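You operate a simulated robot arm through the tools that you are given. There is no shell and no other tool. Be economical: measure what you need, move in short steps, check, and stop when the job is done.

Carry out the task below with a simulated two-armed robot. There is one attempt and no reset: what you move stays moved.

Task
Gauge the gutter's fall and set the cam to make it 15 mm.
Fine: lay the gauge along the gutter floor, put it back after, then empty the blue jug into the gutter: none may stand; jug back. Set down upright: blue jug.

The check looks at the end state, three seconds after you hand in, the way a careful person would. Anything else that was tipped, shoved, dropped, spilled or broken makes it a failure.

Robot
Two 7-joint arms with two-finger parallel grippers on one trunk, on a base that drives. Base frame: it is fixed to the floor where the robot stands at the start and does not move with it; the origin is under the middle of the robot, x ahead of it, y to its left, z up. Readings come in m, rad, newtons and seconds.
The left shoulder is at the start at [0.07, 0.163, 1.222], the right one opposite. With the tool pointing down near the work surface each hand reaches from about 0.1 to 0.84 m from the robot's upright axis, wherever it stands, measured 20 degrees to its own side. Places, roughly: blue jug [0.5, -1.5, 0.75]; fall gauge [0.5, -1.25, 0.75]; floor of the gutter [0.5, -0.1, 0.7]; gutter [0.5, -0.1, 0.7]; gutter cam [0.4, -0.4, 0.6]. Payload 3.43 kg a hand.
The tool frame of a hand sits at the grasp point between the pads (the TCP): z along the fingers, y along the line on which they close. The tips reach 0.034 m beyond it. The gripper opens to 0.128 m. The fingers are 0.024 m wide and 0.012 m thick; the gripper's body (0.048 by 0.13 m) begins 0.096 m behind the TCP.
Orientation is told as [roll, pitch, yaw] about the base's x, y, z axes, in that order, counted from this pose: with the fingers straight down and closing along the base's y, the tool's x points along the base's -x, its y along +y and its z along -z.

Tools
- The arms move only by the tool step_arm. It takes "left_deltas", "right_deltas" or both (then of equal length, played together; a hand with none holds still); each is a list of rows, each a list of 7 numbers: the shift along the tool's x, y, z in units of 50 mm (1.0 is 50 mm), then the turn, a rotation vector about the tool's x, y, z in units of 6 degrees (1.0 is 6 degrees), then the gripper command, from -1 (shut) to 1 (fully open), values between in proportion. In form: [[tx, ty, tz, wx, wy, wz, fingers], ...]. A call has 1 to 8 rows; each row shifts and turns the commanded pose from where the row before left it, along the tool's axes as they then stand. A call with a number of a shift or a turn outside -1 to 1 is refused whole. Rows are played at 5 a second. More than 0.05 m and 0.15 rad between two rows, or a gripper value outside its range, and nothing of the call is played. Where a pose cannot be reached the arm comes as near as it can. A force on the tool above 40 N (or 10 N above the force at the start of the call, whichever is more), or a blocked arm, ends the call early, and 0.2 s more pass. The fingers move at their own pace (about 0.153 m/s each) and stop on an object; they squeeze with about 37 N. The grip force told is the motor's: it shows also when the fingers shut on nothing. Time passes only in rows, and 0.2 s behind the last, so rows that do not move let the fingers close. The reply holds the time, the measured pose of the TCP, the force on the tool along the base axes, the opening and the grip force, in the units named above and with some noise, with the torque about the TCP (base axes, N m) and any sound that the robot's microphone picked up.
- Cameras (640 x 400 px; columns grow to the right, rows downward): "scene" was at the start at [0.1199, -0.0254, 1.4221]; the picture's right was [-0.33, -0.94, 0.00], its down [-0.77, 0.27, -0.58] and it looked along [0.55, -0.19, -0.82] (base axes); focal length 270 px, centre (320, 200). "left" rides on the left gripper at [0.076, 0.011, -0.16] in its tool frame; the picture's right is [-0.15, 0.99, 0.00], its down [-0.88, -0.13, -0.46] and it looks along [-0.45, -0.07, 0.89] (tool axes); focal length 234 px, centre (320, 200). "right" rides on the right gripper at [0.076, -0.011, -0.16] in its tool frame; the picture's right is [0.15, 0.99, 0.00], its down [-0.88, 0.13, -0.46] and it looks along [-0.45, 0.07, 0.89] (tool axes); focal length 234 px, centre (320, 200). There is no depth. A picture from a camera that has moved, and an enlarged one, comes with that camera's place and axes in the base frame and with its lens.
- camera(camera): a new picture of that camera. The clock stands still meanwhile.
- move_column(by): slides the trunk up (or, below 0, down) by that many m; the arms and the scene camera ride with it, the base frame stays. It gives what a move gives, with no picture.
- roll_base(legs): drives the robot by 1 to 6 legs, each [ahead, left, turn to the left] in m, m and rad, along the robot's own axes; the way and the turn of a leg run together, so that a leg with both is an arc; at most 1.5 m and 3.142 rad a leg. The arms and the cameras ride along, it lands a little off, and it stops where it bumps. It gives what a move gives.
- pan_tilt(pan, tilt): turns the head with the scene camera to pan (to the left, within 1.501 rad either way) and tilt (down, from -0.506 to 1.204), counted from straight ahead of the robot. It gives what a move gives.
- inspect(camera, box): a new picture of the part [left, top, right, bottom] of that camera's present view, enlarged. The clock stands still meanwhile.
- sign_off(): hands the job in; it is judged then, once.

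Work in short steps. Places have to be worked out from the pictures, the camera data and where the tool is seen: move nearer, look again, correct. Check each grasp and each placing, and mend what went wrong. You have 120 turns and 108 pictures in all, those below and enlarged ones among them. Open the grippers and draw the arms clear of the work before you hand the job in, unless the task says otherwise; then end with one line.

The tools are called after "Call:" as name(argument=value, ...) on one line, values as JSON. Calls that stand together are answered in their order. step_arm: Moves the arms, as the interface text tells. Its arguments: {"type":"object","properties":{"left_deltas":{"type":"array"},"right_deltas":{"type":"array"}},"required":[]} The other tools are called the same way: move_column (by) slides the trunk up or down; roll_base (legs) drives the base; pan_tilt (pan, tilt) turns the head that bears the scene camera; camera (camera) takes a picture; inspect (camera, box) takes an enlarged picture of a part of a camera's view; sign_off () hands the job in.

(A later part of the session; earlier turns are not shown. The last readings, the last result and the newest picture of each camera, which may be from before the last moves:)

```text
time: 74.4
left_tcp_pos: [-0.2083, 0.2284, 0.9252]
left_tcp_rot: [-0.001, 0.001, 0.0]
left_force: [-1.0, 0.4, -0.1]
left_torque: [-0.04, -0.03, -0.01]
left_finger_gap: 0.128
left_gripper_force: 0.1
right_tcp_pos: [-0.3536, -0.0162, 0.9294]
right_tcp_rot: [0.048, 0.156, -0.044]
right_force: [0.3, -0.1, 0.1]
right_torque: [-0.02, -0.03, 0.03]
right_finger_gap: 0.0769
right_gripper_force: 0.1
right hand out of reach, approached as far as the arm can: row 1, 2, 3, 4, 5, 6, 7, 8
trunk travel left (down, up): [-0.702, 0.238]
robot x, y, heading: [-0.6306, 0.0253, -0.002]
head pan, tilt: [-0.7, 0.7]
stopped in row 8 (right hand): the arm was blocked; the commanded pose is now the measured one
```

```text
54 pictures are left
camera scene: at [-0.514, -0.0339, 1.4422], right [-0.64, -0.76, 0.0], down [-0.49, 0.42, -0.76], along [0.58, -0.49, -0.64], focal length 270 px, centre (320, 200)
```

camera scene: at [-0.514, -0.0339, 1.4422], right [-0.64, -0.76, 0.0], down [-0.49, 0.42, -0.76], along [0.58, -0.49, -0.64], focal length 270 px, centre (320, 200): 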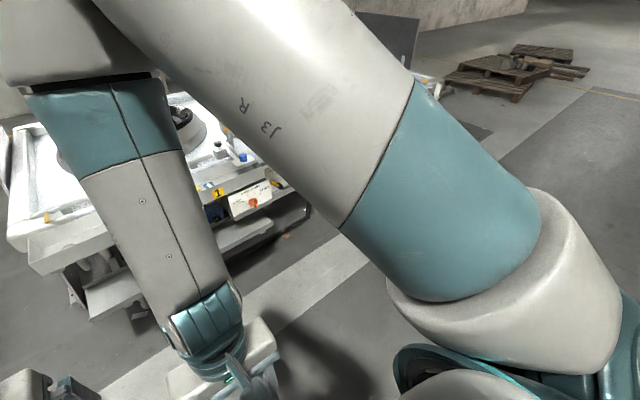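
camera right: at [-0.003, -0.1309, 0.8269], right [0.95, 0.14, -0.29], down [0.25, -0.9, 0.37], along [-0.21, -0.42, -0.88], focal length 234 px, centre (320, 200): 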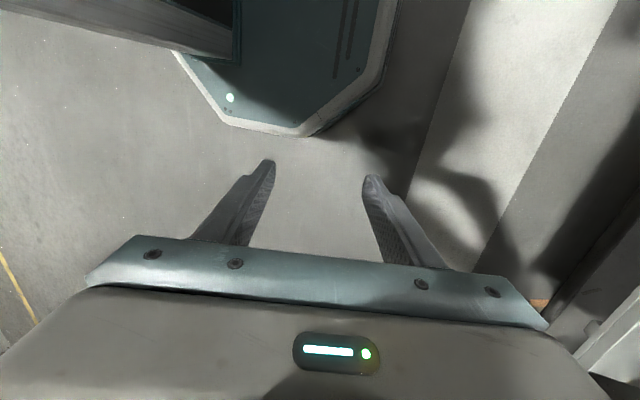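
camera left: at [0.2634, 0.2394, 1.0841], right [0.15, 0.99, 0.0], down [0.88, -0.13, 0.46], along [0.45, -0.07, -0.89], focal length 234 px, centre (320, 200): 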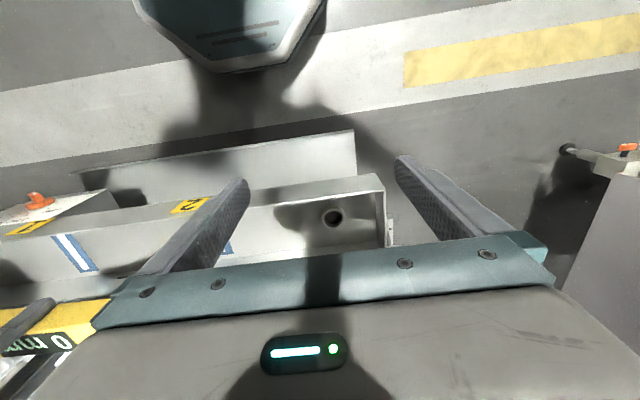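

The arm won't move that way. Reversing the yaw should swing the elbow back out to the right, so I'll turn the other way past -90°.

Call:
step_arm(right_deltas=[[0, 0, 0, 0, -1, 1, 0.2], [0, 0, 0, 0, -0.5, 1, 0.2], [0, 0, 0, 0, 0, 1, 0.2], [0, 0, 0, 0, 0, 1, 0.2], [0, 0, 0, 0, 0, 1, 0.2], [0, 0, 0, 0, 0, 1, 0.2], [0, 0, 0, 0, 0, 1, 0.2], [0, 0, 0, 0, 0, 1, 0.2]])

Call:
step_arm(right_deltas=[[-0.8, 0, 0, 0, 0, 1, 0.2], [-0.8, 0, 0, 0, 0, 1, 0.2], [-0.8, 0, 0, 0, 0, 1, 0.2], [-0.8, 0, 0, 0, 0, 1, 0.2], [-0.8, 0, 0, 0, 0, 1, 0.2], [-0.8, 0, 0, 0, 0, 1, 0.2], [-0.8, 0, 0, 0, 0, 1, 0.2], [-0.8, 0, 0, 0, 0, 1, 0.2]])

Call:
camera(camera="scene")

```text
time: 76.2
left_tcp_pos: [-0.2095, 0.2283, 0.9257]
left_tcp_rot: [0.001, 0.0, -0.002]
left_force: [0.1, -0.2, -0.8]
left_torque: [0.04, -0.03, 0.0]
left_finger_gap: 0.1281
left_gripper_force: 0.1
right_tcp_pos: [-0.3337, 0.0017, 0.9287]
right_tcp_rot: [0.025, 0.087, -0.948]
right_force: [0.1, -0.5, 0.1]
right_torque: [0.01, -0.02, -0.01]
right_finger_gap: 0.0766
right_gripper_force: 0.1
right hand out of reach, approached as far as the arm can: row 1, 2
trunk travel left (down, up): [-0.702, 0.238]
robot x, y, heading: [-0.6306, 0.0211, -0.001]
head pan, tilt: [-0.7, 0.7]
```

```text
time: 78.0
left_tcp_pos: [-0.2092, 0.2271, 0.926]
left_tcp_rot: [0.002, -0.004, -0.001]
left_force: [-0.1, 1.2, 0.2]
left_torque: [0.03, -0.03, 0.0]
left_finger_gap: 0.1277
left_gripper_force: 0.0
right_tcp_pos: [-0.2642, -0.2641, 0.9006]
right_tcp_rot: [0.002, 0.03, -1.728]
right_force: [0.4, 0.3, -0.7]
right_torque: [0.0, 0.0, 0.01]
right_finger_gap: 0.0768
right_gripper_force: 0.1
right hand out of reach, approached as far as the arm can: row 5, 6, 7, 8
trunk travel left (down, up): [-0.702, 0.238]
robot x, y, heading: [-0.6287, 0.0178, 0.004]
head pan, tilt: [-0.7, 0.7]
```

```text
53 pictures are left
camera scene: at [-0.5152, -0.0358, 1.4422], right [-0.64, -0.76, 0.0], down [-0.49, 0.42, -0.76], along [0.59, -0.49, -0.64], focal length 270 px, centre (320, 200)
```

scene: 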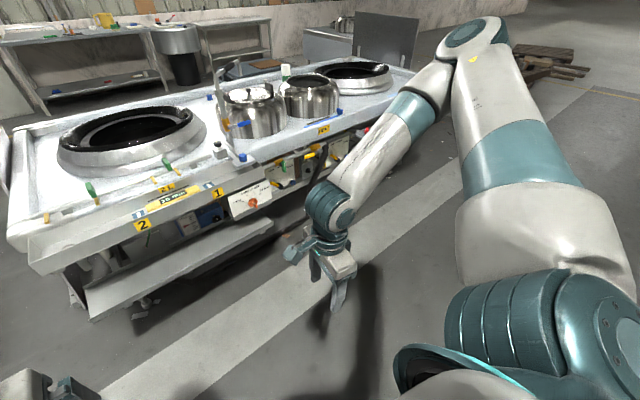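

The elbow swung back out to the right. I'll raise the hand and move it forward and see whether it is freed.

Call:
step_arm(right_deltas=[[-0.5, 0.3, -0.6, 0, 0, 0, 0.2], [-0.5, 0.3, -0.6, 0, 0, 0, 0.2], [-0.3, 0.3, -0.8, 0, 0, 0, 0.2], [0, 0.4, -0.8, 0, 0, 0, 0.2], [0, 0.4, -0.8, 0, 0, 0, 0.2], [0, 0.4, -0.4, 0, 0, 0, 0.2]])

Call:
step_arm(right_deltas=[[0, 0.5, 0, 0, 0, -0.8, 0.2], [0, 0.5, 0, 0, 0, -0.7, 0.2]])

Call:
camera(camera="scene")

```text
time: 79.4
left_tcp_pos: [-0.208, 0.2273, 0.9244]
left_tcp_rot: [0.0, 0.0, 0.0]
left_force: [-0.3, -0.5, 0.3]
left_torque: [-0.04, -0.01, 0.0]
left_finger_gap: 0.1278
left_gripper_force: 0.0
right_tcp_pos: [-0.2457, -0.2111, 0.9821]
right_tcp_rot: [0.004, 0.031, -1.728]
right_force: [0.1, -0.7, 0.1]
right_torque: [0.02, 0.03, 0.0]
right_finger_gap: 0.0767
right_gripper_force: 0.0
right hand out of reach, approached as far as the arm can: row 1, 2, 3, 4, 5, 6
trunk travel left (down, up): [-0.702, 0.238]
robot x, y, heading: [-0.6301, 0.0186, 0.002]
head pan, tilt: [-0.7, 0.7]
```

```text
time: 80.0
left_tcp_pos: [-0.208, 0.2294, 0.9246]
left_tcp_rot: [-0.003, 0.0, 0.001]
left_force: [0.7, -0.3, -0.3]
left_torque: [-0.02, 0.0, -0.02]
left_finger_gap: 0.1283
left_gripper_force: 0.1
right_tcp_pos: [-0.2382, -0.1786, 0.9519]
right_tcp_rot: [0.008, 0.029, -1.568]
right_force: [-0.6, -1.0, 0.5]
right_torque: [-0.02, 0.02, 0.0]
right_finger_gap: 0.077
right_gripper_force: 0.1
right hand out of reach, approached as far as the arm can: row 1, 2
trunk travel left (down, up): [-0.702, 0.238]
robot x, y, heading: [-0.6293, 0.0223, 0.0]
head pan, tilt: [-0.7, 0.7]
```

```text
52 pictures are left
camera scene: at [-0.5132, -0.0329, 1.4421], right [-0.64, -0.76, 0.0], down [-0.49, 0.41, -0.76], along [0.58, -0.49, -0.64], focal length 270 px, centre (320, 200)
```

scene: 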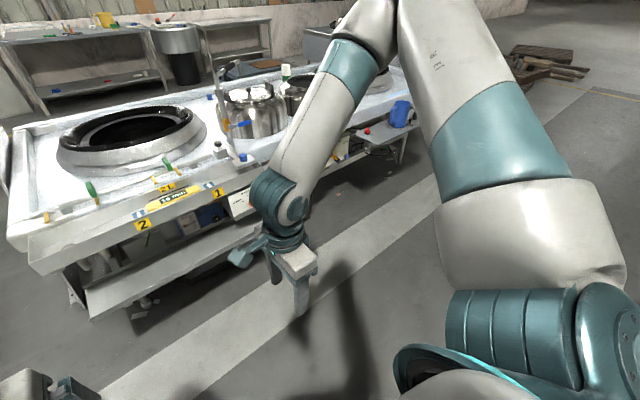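

More negative yaw is the free direction; I judge the wrist has flipped to its other branch. The gripper is symmetric, so I'll keep turning that way toward +90°.

Call:
step_arm(right_deltas=[[0, 0, 0, 0, 0, 1, 0.2], [0, 0, 0, 0, 0, 1, 0.2], [0, 0, 0, 0, 0, 1, 0.2], [0, 0, 0, 0, 0, 1, 0.2], [0, 0, 0, 0, 0, 1, 0.2], [0, 0, 0, 0, 0, 1, 0.2], [0, 0, 0, 0, 0, 1, 0.2], [0, 0, 0, 0, 0, 1, 0.2]])

Call:
step_arm(right_deltas=[[0, 0, 0, 0, 0, 1, 0.2], [0, 0, 0, 0, 0, 1, 0.2], [0, 0, 0, 0, 0, 1, 0.2], [0, 0, 0, 0, 0, 1, 0.2], [0, 0, 0, 0, 0, 1, 0.2], [0, 0, 0, 0, 0, 1, 0.2], [0, 0, 0, 0, 0, 1, 0.2], [0, 0, 0, 0, 0, 1, 0.2]])

Call:
camera(camera="scene")

```text
time: 81.8
left_tcp_pos: [-0.2091, 0.2287, 0.9244]
left_tcp_rot: [0.0, 0.001, -0.001]
left_force: [0.8, -0.2, 0.9]
left_torque: [0.03, 0.0, 0.03]
left_finger_gap: 0.1281
left_gripper_force: 0.0
right_tcp_pos: [-0.2389, -0.18, 0.9511]
right_tcp_rot: [-0.023, 0.023, -2.405]
right_force: [-0.5, -0.9, 0.3]
right_torque: [-0.01, -0.02, -0.01]
right_finger_gap: 0.0766
right_gripper_force: 0.1
trunk travel left (down, up): [-0.702, 0.238]
robot x, y, heading: [-0.63, 0.0225, -0.004]
head pan, tilt: [-0.7, 0.7]
```

```text
time: 83.6
left_tcp_pos: [-0.2081, 0.2277, 0.9255]
left_tcp_rot: [-0.002, 0.0, 0.0]
left_force: [0.4, -0.2, -0.6]
left_torque: [0.0, -0.01, 0.01]
left_finger_gap: 0.128
left_gripper_force: 0.0
right_tcp_pos: [-0.2388, -0.18, 0.9512]
right_tcp_rot: [-0.032, -0.003, 3.041]
right_force: [0.1, 0.5, 0.1]
right_torque: [0.0, 0.0, 0.02]
right_finger_gap: 0.0769
right_gripper_force: 0.1
trunk travel left (down, up): [-0.702, 0.238]
robot x, y, heading: [-0.6287, 0.0215, -0.004]
head pan, tilt: [-0.7, 0.7]
```

```text
51 pictures are left
camera scene: at [-0.5138, -0.0339, 1.4422], right [-0.64, -0.76, 0.0], down [-0.49, 0.42, -0.76], along [0.58, -0.49, -0.64], focal length 270 px, centre (320, 200)
```

scene: 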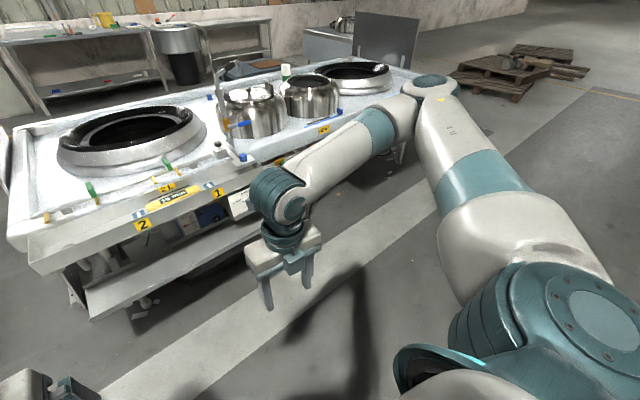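

Good: the elbow is right and the hand is fully reachable. I'll continue to yaw +90°, then raise it and move it ahead.

Call:
step_arm(right_deltas=[[0, 0, 0, 0, 0, 1, 0.2], [0, 0, 0, 0, 0, 1, 0.2], [0, 0, 0, 0, 0, 1, 0.2], [0, 0, 0, 0, 0, 1, 0.2], [0, 0, 0, 0, 0, 1, 0.2], [0, 0, 0, 0, 0, 1, 0.2], [0, 0, 0, 0, 0, 1, 0.2], [0, 0, 0, 0, 0, 1, 0.2]])

Call:
step_arm(right_deltas=[[0, 0, 0, 0, 0, 1, 0.2], [0, 0, 0, 0, 0, 1, 0.2], [0, 0, 0, 0, 0, 1, 0.2], [0, 0, 0, 0, 0, 1, 0.2], [0, 0, 0, 0, 0, 1, 0.2], [0, 0, 0, 0, 0, 1, 0.2], [0, 0, -0.5, 0, 0, 0, 0.2], [0, -0.5, -0.8, 0, 0, 0, 0.2]])

Call:
step_arm(right_deltas=[[0.3, -0.7, -0.6, 0, 0, 0, 0.2], [0.3, -0.7, -0.6, 0, 0, 0, 0.2], [0.3, -0.7, 0, 0, 0, 0, 0.2], [0.3, -0.7, 0, 0, 0, 0, 0.2]])

Call:
camera(camera="scene")

```text
time: 85.4
left_tcp_pos: [-0.209, 0.2284, 0.9247]
left_tcp_rot: [0.002, 0.001, -0.001]
left_force: [-0.3, 0.8, -0.3]
left_torque: [0.0, -0.02, 0.03]
left_finger_gap: 0.1279
left_gripper_force: 0.1
right_tcp_pos: [-0.2377, -0.1801, 0.9514]
right_tcp_rot: [-0.02, -0.023, 2.202]
right_force: [-0.2, -0.3, 0.1]
right_torque: [0.01, 0.01, 0.04]
right_finger_gap: 0.0768
right_gripper_force: 0.0
trunk travel left (down, up): [-0.702, 0.238]
robot x, y, heading: [-0.6338, 0.0251, 0.001]
head pan, tilt: [-0.7, 0.7]
```

```text
time: 87.2
left_tcp_pos: [-0.2085, 0.2293, 0.9244]
left_tcp_rot: [0.001, 0.0, 0.001]
left_force: [0.0, -0.4, -0.3]
left_torque: [-0.01, 0.01, -0.02]
left_finger_gap: 0.1281
left_gripper_force: 0.1
right_tcp_pos: [-0.2131, -0.1805, 1.0173]
right_tcp_rot: [0.0, -0.031, 1.575]
right_force: [-0.3, 0.3, 0.4]
right_torque: [0.0, 0.01, -0.05]
right_finger_gap: 0.0768
right_gripper_force: 0.1
trunk travel left (down, up): [-0.702, 0.238]
robot x, y, heading: [-0.6332, 0.02, -0.001]
head pan, tilt: [-0.7, 0.7]
```

```text
time: 88.2
left_tcp_pos: [-0.2087, 0.2294, 0.9241]
left_tcp_rot: [0.0, 0.001, 0.001]
left_force: [-0.9, 0.1, 0.4]
left_torque: [0.03, 0.02, -0.01]
left_finger_gap: 0.1279
left_gripper_force: 0.1
right_tcp_pos: [-0.0729, -0.2446, 1.074]
right_tcp_rot: [0.0, -0.031, 1.575]
right_force: [0.1, -0.3, 0.4]
right_torque: [-0.01, 0.02, 0.03]
right_finger_gap: 0.0766
right_gripper_force: 0.1
trunk travel left (down, up): [-0.702, 0.238]
robot x, y, heading: [-0.6328, 0.0223, 0.002]
head pan, tilt: [-0.7, 0.7]
```

```text
50 pictures are left
camera scene: at [-0.5128, -0.0339, 1.4421], right [-0.64, -0.76, 0.0], down [-0.49, 0.42, -0.76], along [0.58, -0.49, -0.64], focal length 270 px, centre (320, 200)
```

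scene: 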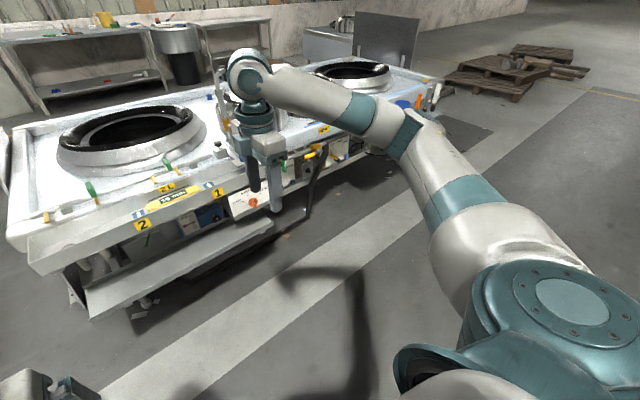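

The right arm is back in a good posture. I'll trim its tilt and drive forward to the gutter.

Call:
step_arm(right_deltas=[[0, 0, 0, -0.3, 0, 0, 0.2], [-0.7, 0, 0, 0, 0, 0, 0.2], [-0.7, 0, 0, 0, 0, 0, 0.2], [-0.7, 0, 0, 0, 0, 0, 0.2]])

Call:
roll_base(legs=[[0.54, 0.0, 0]])

Call:
camera(camera="right")

```text
time: 89.2
left_tcp_pos: [-0.2083, 0.2296, 0.9237]
left_tcp_rot: [-0.004, 0.0, 0.001]
left_force: [0.2, -0.1, 0.2]
left_torque: [-0.02, 0.02, 0.0]
left_finger_gap: 0.1281
left_gripper_force: 0.1
right_tcp_pos: [-0.0733, -0.1369, 1.0781]
right_tcp_rot: [0.032, -0.029, 1.575]
right_force: [0.2, 0.5, 0.6]
right_torque: [-0.01, 0.01, 0.0]
right_finger_gap: 0.0768
right_gripper_force: 0.2
trunk travel left (down, up): [-0.702, 0.238]
robot x, y, heading: [-0.6309, 0.0218, 0.001]
head pan, tilt: [-0.7, 0.7]
```

```text
time: 92.2
left_tcp_pos: [0.3259, 0.2255, 0.9248]
left_tcp_rot: [-0.001, 0.0, -0.005]
left_force: [0.7, -0.3, -0.5]
left_torque: [0.04, 0.01, 0.02]
left_finger_gap: 0.1282
left_gripper_force: 0.1
right_tcp_pos: [0.458, -0.1415, 1.0769]
right_tcp_rot: [0.03, -0.032, 1.572]
right_force: [-0.1, -0.8, -0.7]
right_torque: [0.01, -0.01, -0.01]
right_finger_gap: 0.0765
right_gripper_force: 0.1
trunk travel left (down, up): [-0.702, 0.238]
robot x, y, heading: [-0.0991, 0.0176, -0.005]
head pan, tilt: [-0.7, 0.7]
```

```text
49 pictures are left
camera right: at [0.474, -0.2246, 1.2349], right [-0.99, -0.15, 0.03], down [-0.12, 0.87, 0.49], along [-0.09, 0.48, -0.87], focal length 234 px, centre (320, 200)
```

right: 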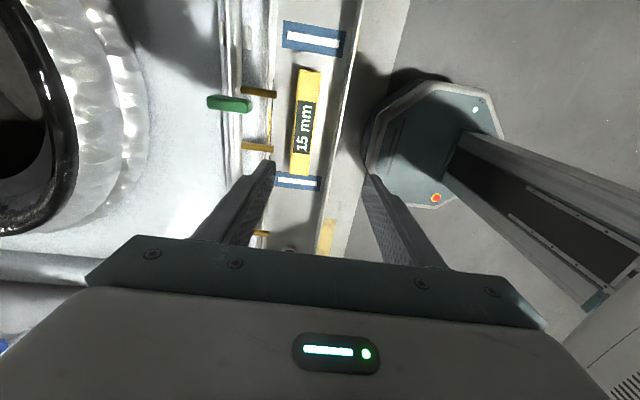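

The gauge reads 15 mm and lies centred near (0.479, -0.124). I'll trim the hand level, move over it and descend with the fingers at 0.077.

Call:
step_arm(right_deltas=[[-0.33, -0.43, 0, 0.3, 0.3, 0, 0], [0, 0, 0.9, 0, 0, 0, 0], [0, 0, 0.9, 0, 0, 0, 0], [0, 0, 0.9, 0, 0, 0, 0], [0, 0, 0.9, 0, 0, 0, 0]])

Call:
camera(camera="right")

```text
time: 93.5
left_tcp_pos: [0.3259, 0.2245, 0.9255]
left_tcp_rot: [0.001, -0.001, -0.006]
left_force: [0.1, -0.1, 0.2]
left_torque: [0.05, 0.03, 0.01]
left_finger_gap: 0.1279
left_gripper_force: 0.1
right_tcp_pos: [0.482, -0.1265, 0.8974]
right_tcp_rot: [-0.002, -0.003, 1.574]
right_force: [0.4, -0.3, -0.3]
right_torque: [0.04, -0.02, -0.01]
right_finger_gap: 0.064
right_gripper_force: 0.1
trunk travel left (down, up): [-0.702, 0.238]
robot x, y, heading: [-0.0943, 0.0202, -0.01]
head pan, tilt: [-0.7, 0.7]
```

```text
48 pictures are left
camera right: at [0.4917, -0.2045, 1.0573], right [-0.99, -0.15, 0.0], down [-0.13, 0.88, 0.46], along [-0.07, 0.45, -0.89], focal length 234 px, centre (320, 200)
```

right: 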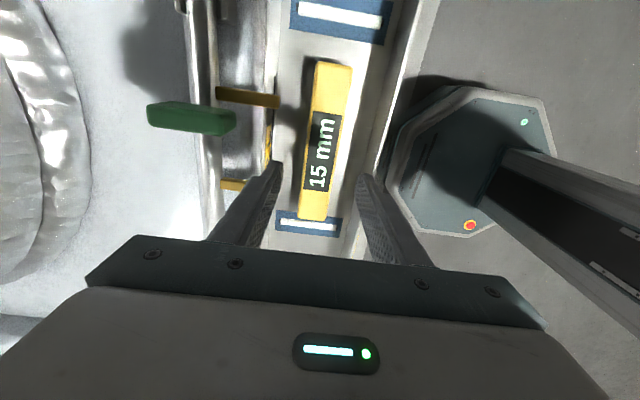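

Aligned to within 4 mm. I'll descend to z≈0.772 and grip.

Call:
step_arm(right_deltas=[[0, 0.08, 0.8, 0, 0, 0, 0], [0, 0, 0.8, 0, 0, 0, 0], [0, 0, 0.6, 0, 0, 0, 0], [0, 0, 0.28, 0, 0, 0, 0], [0, 0, 0, 0, 0, 0, -1], [0, 0, 0, 0, 0, 0, -1], [0, 0, 0, 0, 0, 0, -1]])

```text
time: 95.0
left_tcp_pos: [0.3254, 0.2257, 0.9248]
left_tcp_rot: [0.002, 0.0, -0.003]
left_force: [0.8, -1.3, -0.9]
left_torque: [0.01, -0.04, -0.02]
left_finger_gap: 0.1279
left_gripper_force: 0.0
right_tcp_pos: [0.4762, -0.126, 0.7749]
right_tcp_rot: [-0.002, 0.002, 1.573]
right_force: [-0.6, 1.2, -0.2]
right_torque: [0.15, -0.01, -0.03]
right_finger_gap: 0.0413
right_gripper_force: 36.6
trunk travel left (down, up): [-0.702, 0.238]
robot x, y, heading: [-0.0962, 0.0215, -0.003]
head pan, tilt: [-0.7, 0.7]
```

Gripped at 41 mm. I'll lift it well clear and verify.

Call:
step_arm(right_deltas=[[0, 0, -0.4, 0, 0, 0, -1], [0, 0, -1, 0, 0, 0, -1], [0, 0, -1, 0, 0, 0, -1], [0, 0, -1, 0, 0, 0, -1], [0, 0, -1, 0, 0, 0, -1], [0, 0, -1, 0, 0, 0, -1], [0, 0, -1, 0, 0, 0, -1]])

Call:
pan_tilt(pan=-0.3, tilt=0.9)

Call:
camera(camera="scene")

Call:
inspect(camera="left", box=[180, 140, 420, 280])

```text
time: 96.7
left_tcp_pos: [0.3247, 0.2277, 0.9248]
left_tcp_rot: [0.001, -0.001, -0.004]
left_force: [0.4, 0.0, 0.5]
left_torque: [-0.01, 0.0, -0.02]
left_finger_gap: 0.1282
left_gripper_force: 0.0
right_tcp_pos: [0.4743, -0.125, 1.0945]
right_tcp_rot: [-0.004, 0.001, 1.572]
right_force: [0.4, 0.1, -2.3]
right_torque: [0.0, 0.01, 0.03]
right_finger_gap: 0.0413
right_gripper_force: 36.9
trunk travel left (down, up): [-0.702, 0.238]
robot x, y, heading: [-0.0956, 0.0204, -0.002]
head pan, tilt: [-0.7, 0.7]
```

```text
time: 97.5
left_tcp_pos: [0.3253, 0.2253, 0.9253]
left_tcp_rot: [0.0, 0.0, -0.006]
left_force: [0.3, 0.8, 1.1]
left_torque: [-0.01, 0.02, 0.01]
left_finger_gap: 0.1278
left_gripper_force: 0.1
right_tcp_pos: [0.4764, -0.1262, 1.0946]
right_tcp_rot: [-0.004, 0.001, 1.571]
right_force: [-0.6, 0.0, -1.5]
right_torque: [0.02, -0.01, -0.03]
right_finger_gap: 0.0414
right_gripper_force: 37.0
trunk travel left (down, up): [-0.702, 0.238]
robot x, y, heading: [-0.097, 0.0236, -0.007]
head pan, tilt: [-0.3, 0.901]
```

```text
47 pictures are left
camera scene: at [0.0267, -0.0034, 1.426], right [-0.3, -0.95, 0.0], down [-0.75, 0.24, -0.62], along [0.59, -0.19, -0.78], focal length 270 px, centre (320, 200)
```

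scene: 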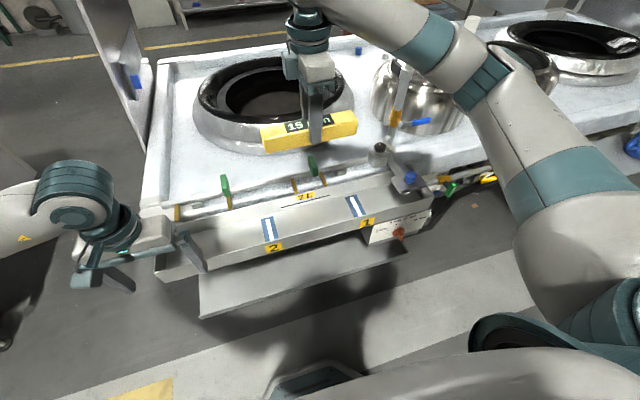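

```text
2.67 times, centred on (300, 210) of left
camera zoom: at [0.2496, 0.2364, 1.0841], right [0.15, 0.99, 0.0], down [0.88, -0.13, 0.46], along [0.45, -0.07, -0.89], focal length 624 px, centre (373, 173)
```

zoom: 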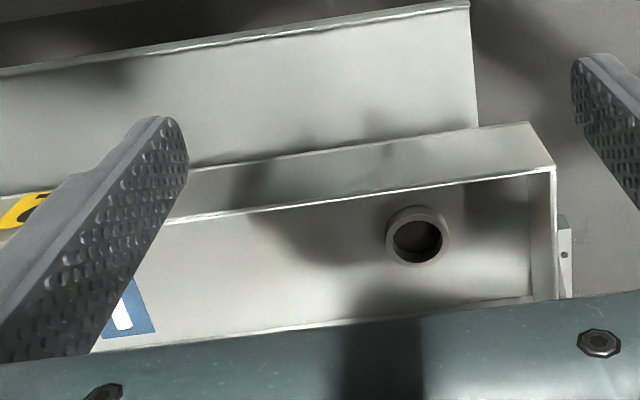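

The gutter is clear and the drain hole is open. I'll carry the gauge back to the shelf.

Call:
roll_base(legs=[[-0.17, 0, 0.004], [0, -1.2, 0]])

Call:
pan_tilt(pan=-0.3, tilt=0.8)

Call:
camera(camera="scene")

```text
time: 104.7
left_tcp_pos: [0.1566, -0.9691, 0.9252]
left_tcp_rot: [0.001, 0.0, 0.006]
left_force: [-0.1, -0.4, 0.3]
left_torque: [0.0, 0.0, 0.0]
left_finger_gap: 0.128
left_gripper_force: 0.1
right_tcp_pos: [0.3101, -1.3194, 1.0944]
right_tcp_rot: [0.0, 0.0, 1.58]
right_force: [-0.1, 0.4, -1.8]
right_torque: [-0.01, 0.0, -0.02]
right_finger_gap: 0.0415
right_gripper_force: 37.2
trunk travel left (down, up): [-0.702, 0.238]
robot x, y, heading: [-0.2604, -1.1764, 0.007]
head pan, tilt: [-0.3, 0.901]
```

```text
time: 105.3
left_tcp_pos: [0.1569, -0.9686, 0.9249]
left_tcp_rot: [0.0, 0.001, 0.006]
left_force: [-0.7, 0.3, -0.4]
left_torque: [0.02, 0.03, -0.01]
left_finger_gap: 0.1277
left_gripper_force: 0.0
right_tcp_pos: [0.3119, -1.3193, 1.0951]
right_tcp_rot: [0.0, 0.0, 1.582]
right_force: [-0.4, -0.6, -1.9]
right_torque: [0.0, 0.0, 0.03]
right_finger_gap: 0.0416
right_gripper_force: 36.6
trunk travel left (down, up): [-0.702, 0.238]
robot x, y, heading: [-0.2639, -1.1782, 0.008]
head pan, tilt: [-0.3, 0.799]
```

```text
45 pictures are left
camera scene: at [-0.1343, -1.2023, 1.4339], right [-0.29, -0.96, 0.0], down [-0.69, 0.21, -0.7], along [0.67, -0.2, -0.72], focal length 270 px, centre (320, 200)
```

scene: 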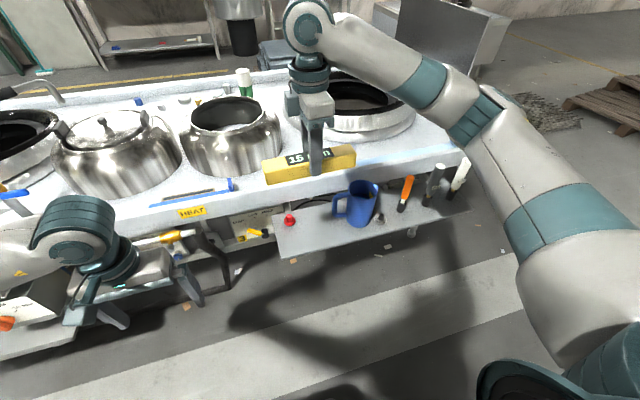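

The shelf and jug are as they were. I'll drive in, align to the home spot and lower.

Call:
roll_base(legs=[[0.11, 0, -0.007]])

Call:
step_arm(right_deltas=[[0.5, 0, 0, 0, 0, 0, -1], [0.5, 0, 0, 0, 0, 0, -1], [0, 0, 1, 0, 0, 0, -1], [0, 0, 1, 0, 0, 0, -1], [0, 0, 1, 0, 0, 0, -1], [0, 0, 1, 0, 0, 0, -1]])

Call:
camera(camera="scene")

```text
time: 106.5
left_tcp_pos: [0.2676, -0.9717, 0.9241]
left_tcp_rot: [0.001, 0.0, -0.003]
left_force: [-0.4, 0.2, 0.1]
left_torque: [0.01, 0.0, -0.03]
left_finger_gap: 0.1277
left_gripper_force: 0.0
right_tcp_pos: [0.4204, -1.3229, 1.0936]
right_tcp_rot: [-0.001, 0.0, 1.574]
right_force: [-0.1, -0.3, -2.1]
right_torque: [0.0, 0.02, -0.02]
right_finger_gap: 0.0417
right_gripper_force: 37.2
trunk travel left (down, up): [-0.702, 0.238]
robot x, y, heading: [-0.1524, -1.1792, -0.002]
head pan, tilt: [-0.3, 0.799]
```

```text
time: 107.9
left_tcp_pos: [0.2685, -0.9715, 0.9254]
left_tcp_rot: [-0.001, -0.001, -0.003]
left_force: [0.2, 0.1, 0.3]
left_torque: [0.02, 0.01, -0.01]
left_finger_gap: 0.1278
left_gripper_force: 0.0
right_tcp_pos: [0.4207, -1.3738, 0.8938]
right_tcp_rot: [-0.002, 0.001, 1.574]
right_force: [0.2, -0.1, -3.0]
right_torque: [-0.01, -0.03, -0.03]
right_finger_gap: 0.0412
right_gripper_force: 36.4
trunk travel left (down, up): [-0.702, 0.238]
robot x, y, heading: [-0.1525, -1.1791, 0.002]
head pan, tilt: [-0.3, 0.799]
```

```text
44 pictures are left
camera scene: at [-0.0243, -1.2034, 1.4339], right [-0.3, -0.95, 0.0], down [-0.68, 0.21, -0.7], along [0.66, -0.21, -0.72], focal length 270 px, centre (320, 200)
```

scene: 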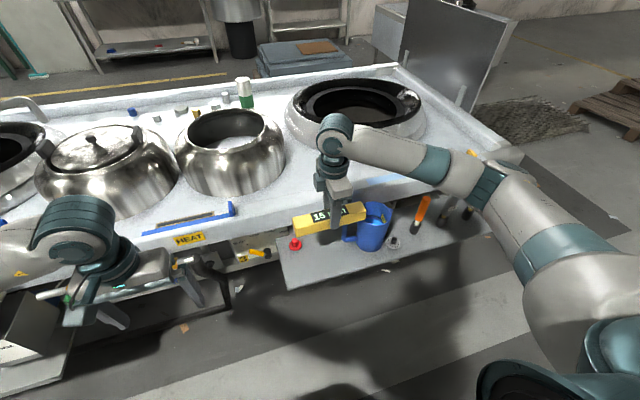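

Position matches the home spot. I'll lower to just above the shelf and check the handle clearance.

Call:
step_arm(right_deltas=[[-0.04, 0.03, 1, 0, 0, 0, -1], [0, 0, 1, 0, 0, 0, -1], [0, 0, 1, 0, 0, 0, -1], [0, 0, 0.4, 0, 0, 0, -1]])

Call:
inspect(camera="scene", box=[270, 180, 430, 300])

```text
time: 108.9
left_tcp_pos: [0.2674, -0.9723, 0.9248]
left_tcp_rot: [-0.001, 0.0, -0.001]
left_force: [0.0, 0.3, 0.1]
left_torque: [0.0, -0.01, -0.01]
left_finger_gap: 0.128
left_gripper_force: 0.0
right_tcp_pos: [0.4182, -1.3707, 0.7241]
right_tcp_rot: [-0.002, 0.0, 1.574]
right_force: [-0.2, 0.7, -1.7]
right_torque: [0.01, -0.01, 0.02]
right_finger_gap: 0.0413
right_gripper_force: 36.9
trunk travel left (down, up): [-0.702, 0.238]
robot x, y, heading: [-0.1565, -1.1799, 0.001]
head pan, tilt: [-0.3, 0.799]
```

```text
3.33 times, centred on (350, 240) of scene
camera zoom: at [-0.0248, -1.2031, 1.4339], right [-0.3, -0.95, 0.0], down [-0.68, 0.21, -0.7], along [0.67, -0.21, -0.72], focal length 900 px, centre (220, 67)
```

zoom: 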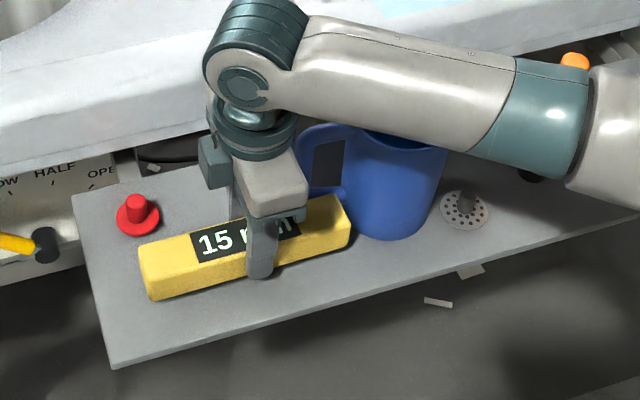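

It's clear of the jug. I'll lower gently to contact.

Call:
step_arm(right_deltas=[[0, 0, 0.25, 0, 0, 0, -1], [0, 0, 0.1, 0, 0, 0, -1], [0, 0, 0.08, 0, 0, 0, -1], [0, 0, 0.06, 0, 0, 0, -1], [0, 0, 0.06, 0, 0, 0, -1]])

```text
time: 110.1
left_tcp_pos: [0.2646, -0.9719, 0.9273]
left_tcp_rot: [-0.002, -0.003, -0.002]
left_force: [-0.2, -0.7, 0.2]
left_torque: [0.04, -0.02, -0.01]
left_finger_gap: 0.1278
left_gripper_force: 0.1
right_tcp_pos: [0.4193, -1.3711, 0.7027]
right_tcp_rot: [-0.011, 0.0, 1.573]
right_force: [1.1, -4.5, 37.6]
right_torque: [-0.08, 0.76, 0.05]
right_finger_gap: 0.0419
right_gripper_force: 37.0
trunk travel left (down, up): [-0.702, 0.238]
robot x, y, heading: [-0.1536, -1.1751, -0.004]
head pan, tilt: [-0.3, 0.799]
```

Contact at 37 N. I'll ease up 1 mm, open, then lift away and check.

Call:
step_arm(right_deltas=[[0, 0, -0.03, 0, 0, 0, -1], [0, 0, 0, 0, 0, 0, -0.2], [0, 0, 0, 0, 0, 0, 0.1], [0, 0, 0, 0, 0, 0, 0.1], [0, 0, -0.5, 0, 0, 0, 0.1], [0, 0, -1, 0, 0, 0, 0.1], [0, 0, -1, 0, 0, 0, 0.1], [0, 0, -1, 0, 0, 0, 0.1]])

Call:
inspect(camera="scene", box=[270, 180, 430, 300])

Call:
camera(camera="right")

```text
time: 111.9
left_tcp_pos: [0.2672, -0.9717, 0.9235]
left_tcp_rot: [0.001, -0.001, -0.002]
left_force: [-0.2, 0.2, -0.4]
left_torque: [-0.04, -0.03, 0.0]
left_finger_gap: 0.1279
left_gripper_force: 0.1
right_tcp_pos: [0.4184, -1.3727, 0.8734]
right_tcp_rot: [-0.003, 0.0, 1.574]
right_force: [-0.1, 0.7, 0.1]
right_torque: [-0.03, 0.0, 0.02]
right_finger_gap: 0.0706
right_gripper_force: 0.0
trunk travel left (down, up): [-0.702, 0.238]
robot x, y, heading: [-0.155, -1.1774, 0.0]
head pan, tilt: [-0.3, 0.799]
```

```text
3.33 times, centred on (350, 240) of scene
camera zoom: at [-0.0256, -1.2024, 1.4339], right [-0.3, -0.95, 0.0], down [-0.68, 0.21, -0.7], along [0.67, -0.21, -0.72], focal length 900 px, centre (220, 67)
```

zoom: 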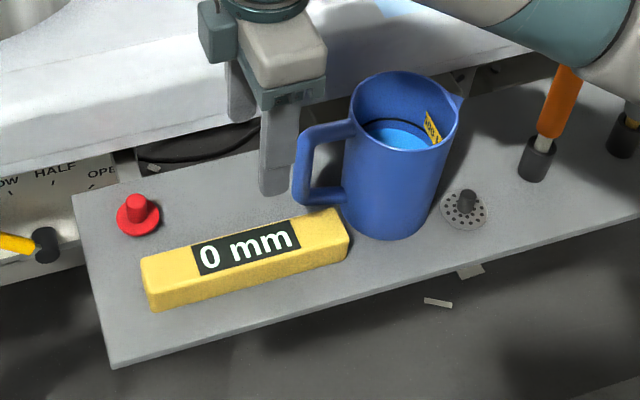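

```text
41 pictures are left
camera right: at [0.4287, -1.4497, 1.0343], right [-0.99, -0.15, 0.0], down [-0.13, 0.88, 0.45], along [-0.07, 0.45, -0.89], focal length 234 px, centre (320, 200)
```

right: 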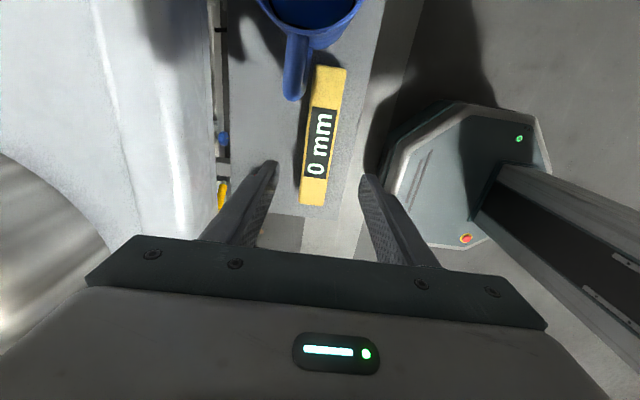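

The gauge is home and reads 0 mm. Next is the jug, about 95 mm in diameter with its spout toward -y. My plan is to grip the body from above, closing along x, and pour by tilting the hand so its fingers point +y. I'll dry-run that tilt empty-handed first, raised and clear.

Call:
step_arm(right_deltas=[[-0.5, 0, -0.8, 0, 0, 0, 0.1], [-0.5, 0, -0.8, 0, 0, 0, 0.1], [-0.5, 0, -0.8, 0, 0, 0, 0.1], [-0.5, 0, -0.8, 0, 0, 0, 0.1], [-0.8, 0, 0, 0, 0, 0, 0.1], [-0.8, 0, 0, 0, 0, 0, 0.1]])

Call:
step_arm(right_deltas=[[0, 0, 0, 0, -1, 0, 0.1], [0, 0, 0, 0, -1, 0, 0.1], [0, 0, 0, 0, -1, 0, 0.1], [0, 0, 0, 0, -1, 0, 0.1], [0, 0, 0, 0, -1, 0, 0.1], [0, 0, 0, 0, -1, 0, 0.1], [0, 0, 0, 0, -1, 0, 0.1], [0, 0, 0, 0, -1, 0, 0.1]])

Call:
step_arm(right_deltas=[[0, 0, 0, 0, -1, 0, 0.1], [0, 0, 0, 0, -1, 0, 0.1], [0, 0, 0, 0, -1, 0, 0.1], [0, 0, 0, 0, -1, 0, 0.1], [0, 0, 0, 0, -1, 0, 0.1], [0, 0, 0, 0, -1, 0, 0.1], [0, 0, 0, 0, -1, 0, 0.1], [0, 0, 0, 0, -1, 0, 0.1]])

Call:
camera(camera="scene")

```text
time: 113.3
left_tcp_pos: [0.2676, -0.9703, 0.925]
left_tcp_rot: [-0.002, 0.0, -0.002]
left_force: [0.5, 0.3, 0.6]
left_torque: [-0.01, 0.02, -0.01]
left_finger_gap: 0.1282
left_gripper_force: 0.0
right_tcp_pos: [0.4163, -1.1885, 1.0332]
right_tcp_rot: [-0.001, 0.001, 1.575]
right_force: [-0.7, -0.1, 0.2]
right_torque: [-0.02, 0.0, -0.04]
right_finger_gap: 0.0702
right_gripper_force: 0.0
trunk travel left (down, up): [-0.702, 0.238]
robot x, y, heading: [-0.1536, -1.1786, -0.003]
head pan, tilt: [-0.3, 0.799]
```

```text
time: 115.1
left_tcp_pos: [0.2681, -0.9722, 0.9249]
left_tcp_rot: [0.0, 0.001, -0.002]
left_force: [0.2, 0.5, -0.3]
left_torque: [0.04, 0.02, 0.01]
left_finger_gap: 0.1279
left_gripper_force: 0.1
right_tcp_pos: [0.4174, -1.1917, 1.0341]
right_tcp_rot: [-0.003, -0.84, 1.579]
right_force: [0.3, 0.3, -0.1]
right_torque: [-0.01, 0.02, 0.01]
right_finger_gap: 0.0707
right_gripper_force: 0.1
trunk travel left (down, up): [-0.702, 0.238]
robot x, y, heading: [-0.1533, -1.1805, 0.003]
head pan, tilt: [-0.3, 0.799]
```

```text
time: 116.9
left_tcp_pos: [0.2683, -0.9717, 0.9241]
left_tcp_rot: [-0.001, 0.0, -0.003]
left_force: [0.5, 0.1, -0.1]
left_torque: [0.0, 0.01, 0.01]
left_finger_gap: 0.1282
left_gripper_force: 0.0
right_tcp_pos: [0.417, -1.1915, 1.0343]
right_tcp_rot: [-3.115, -1.466, -1.594]
right_force: [0.4, -0.2, -0.3]
right_torque: [-0.03, -0.03, 0.02]
right_finger_gap: 0.0703
right_gripper_force: 0.0
trunk travel left (down, up): [-0.702, 0.238]
robot x, y, heading: [-0.1511, -1.1765, -0.009]
head pan, tilt: [-0.3, 0.799]
```

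```text
40 pictures are left
camera scene: at [-0.025, -1.2024, 1.434], right [-0.3, -0.95, 0.0], down [-0.68, 0.21, -0.7], along [0.67, -0.21, -0.72], focal length 270 px, centre (320, 200)
```

scene: 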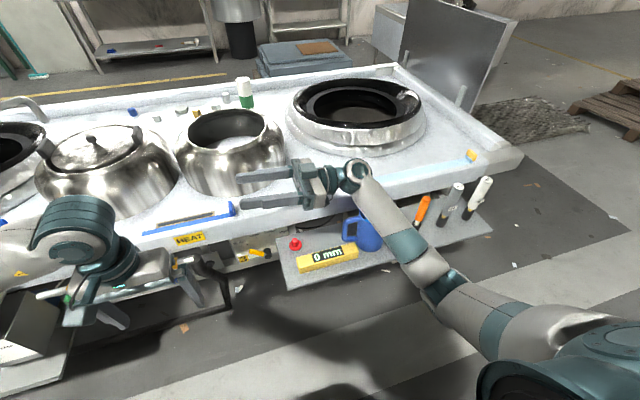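

The 96° tilt works with no limits. I'll test up to about 130°, then reverse.

Call:
step_arm(right_deltas=[[0, 0, 0, 0, -1, 0, 0.1], [0, 0, 0, 0, -1, 0, 0.1], [0, 0, 0, 0, -1, 0, 0.1], [0, 0, 0, 0, -1, 0, 0.1], [0, 0, 0, 0, -1, 0, 0.1], [0, 0, 0, 0, -1, 0, 0.1]])

Call:
camera(camera="scene")

Call:
step_arm(right_deltas=[[0, 0, 0, 0, 1, 0, 0.1], [0, 0, 0, 0, 1, 0, 0.1], [0, 0, 0, 0, 1, 0, 0.1], [0, 0, 0, 0, 1, 0, 0.1], [0, 0, 0, 0, 1, 0, 0.1], [0, 0, 0, 0, 1, 0, 0.1], [0, 0, 0, 0, 1, 0, 0.1], [0, 0, 0, 0, 1, 0, 0.1]])

Call:
step_arm(right_deltas=[[0, 0, 0, 0, 1, 0, 0.1], [0, 0, 0, 0, 1, 0, 0.1], [0, 0, 0, 0, 1, 0, 0.1], [0, 0, 0, 0, 1, 0, 0.1], [0, 0, 0, 0, 1, 0, 0.1], [0, 0, 0, 0, 1, 0, 0.1], [0, 0, 0, 0, 1, 0, 0.1], [0, 0, 0, 0, 1, 0, 0.1]])

Call:
step_arm(right_deltas=[[0, 0, 0, 0, 1, 0, 0.1], [0, 0, 0, 0, 1, 0, 0.1], [0, 0, 0, 0, 1, 0, 0.1], [0, 0, 0, 0, 1, 0, 0.1], [0, 0, 0, 0, 1, 0, 0.1], [0, 0, 0, 0, 1, 0, 1]])

```text
time: 118.3
left_tcp_pos: [0.2676, -0.9698, 0.9248]
left_tcp_rot: [-0.003, 0.001, -0.002]
left_force: [0.0, 0.1, 0.2]
left_torque: [-0.01, 0.01, 0.02]
left_finger_gap: 0.1277
left_gripper_force: 0.0
right_tcp_pos: [0.4175, -1.1904, 1.0334]
right_tcp_rot: [-3.14, -0.836, -1.57]
right_force: [0.6, 0.2, -0.1]
right_torque: [-0.04, -0.03, -0.04]
right_finger_gap: 0.0704
right_gripper_force: 0.0
trunk travel left (down, up): [-0.702, 0.238]
robot x, y, heading: [-0.1531, -1.1748, -0.004]
head pan, tilt: [-0.3, 0.799]
```

```text
39 pictures are left
camera scene: at [-0.025, -1.2019, 1.4339], right [-0.3, -0.95, 0.0], down [-0.68, 0.21, -0.7], along [0.67, -0.21, -0.72], focal length 270 px, centre (320, 200)
```

scene: 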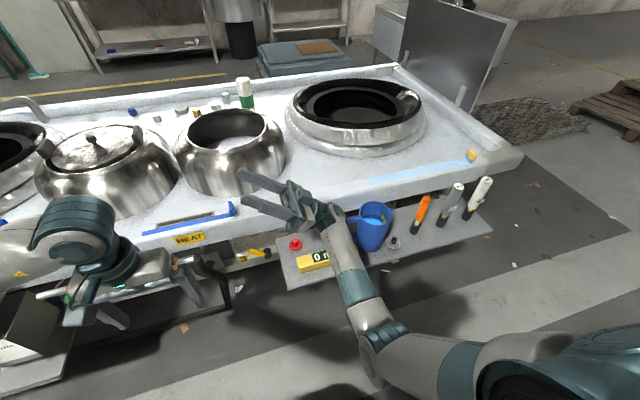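

```text
time: 120.1
left_tcp_pos: [0.2689, -0.9718, 0.9249]
left_tcp_rot: [0.001, 0.001, -0.002]
left_force: [-0.9, 0.5, -1.0]
left_torque: [0.05, 0.0, 0.01]
left_finger_gap: 0.1281
left_gripper_force: 0.0
right_tcp_pos: [0.4183, -1.193, 1.0327]
right_tcp_rot: [-0.015, -1.466, 1.592]
right_force: [0.4, 0.4, 0.0]
right_torque: [0.01, 0.03, 0.01]
right_finger_gap: 0.0704
right_gripper_force: 0.1
trunk travel left (down, up): [-0.702, 0.238]
robot x, y, heading: [-0.1524, -1.1773, -0.004]
head pan, tilt: [-0.3, 0.799]
```

```text
time: 121.9
left_tcp_pos: [0.2667, -0.971, 0.9248]
left_tcp_rot: [0.0, 0.0, 0.0]
left_force: [0.5, 0.4, 1.1]
left_torque: [-0.07, -0.03, 0.0]
left_finger_gap: 0.1279
left_gripper_force: 0.0
right_tcp_pos: [0.4177, -1.1904, 1.0327]
right_tcp_rot: [0.0, -0.627, 1.576]
right_force: [1.3, -0.1, -0.4]
right_torque: [-0.05, 0.01, 0.02]
right_finger_gap: 0.0703
right_gripper_force: 0.0
trunk travel left (down, up): [-0.702, 0.238]
robot x, y, heading: [-0.1566, -1.1725, 0.004]
head pan, tilt: [-0.3, 0.799]
```

```text
time: 123.3
left_tcp_pos: [0.2667, -0.972, 0.9254]
left_tcp_rot: [-0.002, 0.0, -0.001]
left_force: [-0.2, 0.5, -0.5]
left_torque: [0.01, 0.01, 0.0]
left_finger_gap: 0.1279
left_gripper_force: 0.0
right_tcp_pos: [0.4174, -1.1898, 1.0334]
right_tcp_rot: [-0.001, 0.003, 1.575]
right_force: [0.1, 0.8, 0.3]
right_torque: [0.0, 0.02, 0.01]
right_finger_gap: 0.1281
right_gripper_force: 0.1
trunk travel left (down, up): [-0.702, 0.238]
robot x, y, heading: [-0.1529, -1.1754, -0.002]
head pan, tilt: [-0.3, 0.799]
```

The tilt is reversible to 132° with no limits. The jug's axis is near (0.45, -1.532), rim z≈0.81. I'll move the base right, position the open hand above it and check by camera.

Call:
roll_base(legs=[[0.02, -0.15, 0]])

Call:
step_arm(right_deltas=[[0.9, 0, 0, 0, 0, 0, 1], [0.9, 0, 0, 0, 0, 0, 1], [0.9, -0.25, 0, 0, 0, 0, 1], [0.9, 0, 0, 0, 0, 0, 1], [0.24, 0, 0.5, 0, 0, 0, 1]])

Call:
camera(camera="right")

Call:
camera(camera="scene")

```text
time: 124.7
left_tcp_pos: [0.2873, -1.119, 0.9254]
left_tcp_rot: [-0.001, 0.0, -0.002]
left_force: [-0.2, -0.4, 0.1]
left_torque: [-0.02, 0.0, 0.0]
left_finger_gap: 0.1281
left_gripper_force: 0.0
right_tcp_pos: [0.4374, -1.3395, 1.034]
right_tcp_rot: [-0.002, 0.001, 1.575]
right_force: [-0.4, -0.1, 0.0]
right_torque: [-0.04, 0.02, 0.01]
right_finger_gap: 0.1281
right_gripper_force: 0.1
trunk travel left (down, up): [-0.702, 0.238]
robot x, y, heading: [-0.133, -1.3233, -0.006]
head pan, tilt: [-0.3, 0.799]
```

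```text
time: 125.9
left_tcp_pos: [0.2883, -1.1194, 0.9247]
left_tcp_rot: [0.0, 0.001, -0.001]
left_force: [-0.2, 0.1, -0.2]
left_torque: [-0.01, 0.0, -0.03]
left_finger_gap: 0.1281
left_gripper_force: 0.0
right_tcp_pos: [0.4508, -1.5318, 1.0067]
right_tcp_rot: [-0.002, -0.001, 1.573]
right_force: [0.0, 0.4, -1.1]
right_torque: [0.0, 0.01, -0.01]
right_finger_gap: 0.1281
right_gripper_force: 0.1
trunk travel left (down, up): [-0.702, 0.238]
robot x, y, heading: [-0.1359, -1.3265, -0.0]
head pan, tilt: [-0.3, 0.799]
```

```text
38 pictures are left
camera right: at [0.4616, -1.6096, 1.1673], right [-0.99, -0.15, 0.0], down [-0.13, 0.88, 0.46], along [-0.07, 0.45, -0.89], focal length 234 px, centre (320, 200)
```

right: 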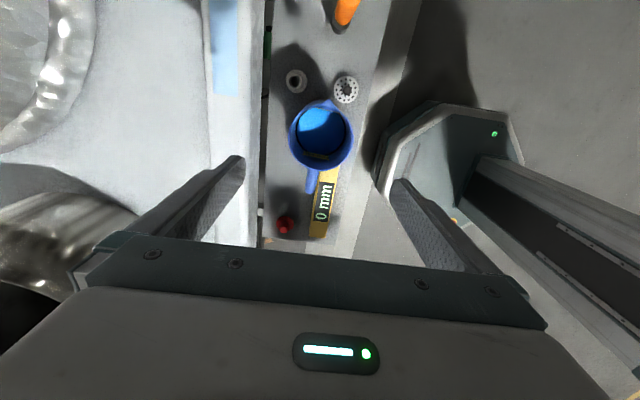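

```text
37 pictures are left
camera scene: at [-0.0047, -1.3512, 1.4339], right [-0.3, -0.95, 0.0], down [-0.69, 0.21, -0.7], along [0.67, -0.21, -0.72], focal length 270 px, centre (320, 200)
```

scene: 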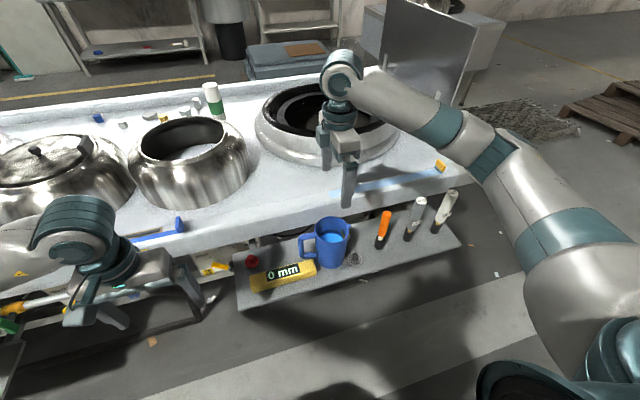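

The jug's axis refines to (0.448, -1.537), diameter 96 mm. The range edge is near x 0.53, so I'll narrow the opening to 0.112 and lower to just above the rim to check.

Call:
step_arm(right_deltas=[[0.1, 0.05, 0.6, 0, 0, 0, 0.75], [0, 0, 0.9, 0, 0, 0, 0.75], [0, 0, 0.9, 0, 0, 0, 0.75], [0, 0, 0.4, 0, 0, 0, 0.75]])

Call:
camera(camera="right")

Call:
inspect(camera="scene", box=[270, 130, 410, 280])

```text
time: 126.9
left_tcp_pos: [0.2875, -1.1203, 0.9253]
left_tcp_rot: [0.0, 0.0, -0.001]
left_force: [0.5, 1.0, 0.0]
left_torque: [0.02, 0.0, 0.01]
left_finger_gap: 0.1279
left_gripper_force: 0.2
right_tcp_pos: [0.4479, -1.5369, 0.8688]
right_tcp_rot: [-0.002, 0.001, 1.575]
right_force: [-0.1, -0.2, 0.2]
right_torque: [0.01, 0.0, 0.02]
right_finger_gap: 0.112
right_gripper_force: 0.1
trunk travel left (down, up): [-0.702, 0.238]
robot x, y, heading: [-0.1323, -1.3277, -0.004]
head pan, tilt: [-0.3, 0.799]
```

```text
36 pictures are left
camera right: at [0.4589, -1.6142, 1.0282], right [-0.99, -0.15, 0.0], down [-0.13, 0.88, 0.46], along [-0.07, 0.45, -0.89], focal length 234 px, centre (320, 200)
```

right: 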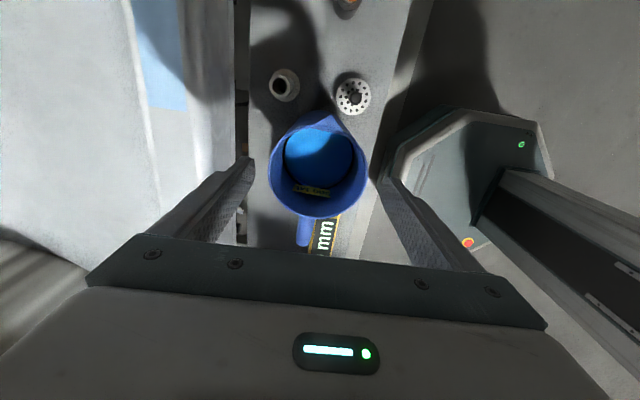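

```text
2.67 times, centred on (340, 205) of scene
camera zoom: at [-0.0053, -1.3514, 1.4339], right [-0.3, -0.95, 0.0], down [-0.68, 0.21, -0.7], along [0.67, -0.21, -0.72], focal length 720 px, centre (267, 187)
```

zoom: 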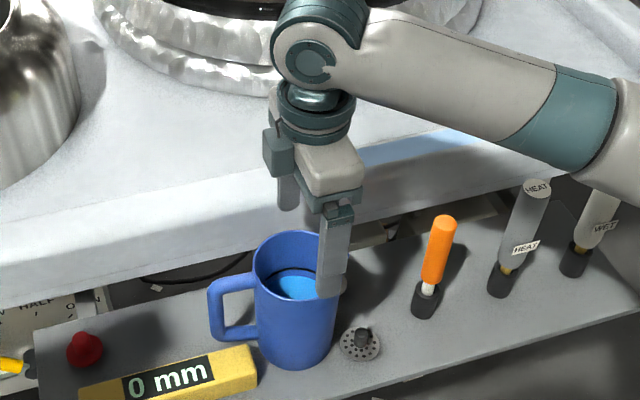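

The jug is centred between the fingers to within 3 mm and there is room behind. I'll descend to TCP z≈0.745 and close.

Call:
step_arm(right_deltas=[[0.06, 0, 0.6, 0, 0, 0, 0.75], [0, 0, 0.7, 0, 0, 0, 0.75], [0, 0, 0.7, 0, 0, 0, 0.75], [0, 0, 0.45, 0, 0, 0, 0.75]])

Call:
inspect(camera="scene", box=[270, 160, 410, 310])

```text
time: 127.9
left_tcp_pos: [0.2885, -1.1199, 0.9243]
left_tcp_rot: [0.0, 0.0, -0.001]
left_force: [1.3, 0.0, -0.4]
left_torque: [0.0, 0.0, 0.02]
left_finger_gap: 0.1283
left_gripper_force: 0.2
right_tcp_pos: [0.449, -1.5403, 0.7459]
right_tcp_rot: [-0.003, -0.001, 1.578]
right_force: [0.1, 0.0, -0.2]
right_torque: [0.04, -0.03, -0.02]
right_finger_gap: 0.1119
right_gripper_force: 0.1
trunk travel left (down, up): [-0.702, 0.238]
robot x, y, heading: [-0.1337, -1.3246, 0.002]
head pan, tilt: [-0.3, 0.799]
```

```text
2.67 times, centred on (340, 235) of scene
camera zoom: at [-0.0052, -1.3512, 1.4339], right [-0.3, -0.95, 0.0], down [-0.68, 0.21, -0.7], along [0.67, -0.21, -0.72], focal length 720 px, centre (267, 107)
```

zoom: 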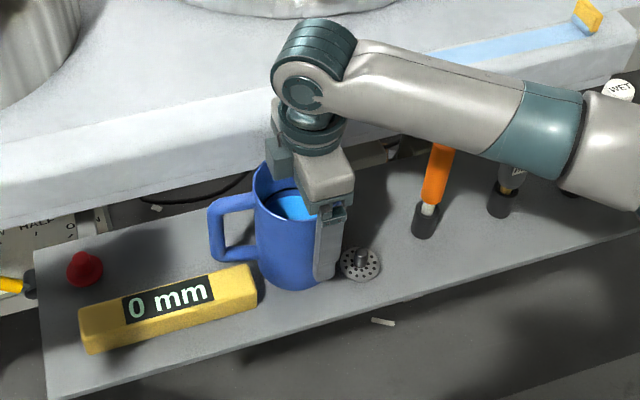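

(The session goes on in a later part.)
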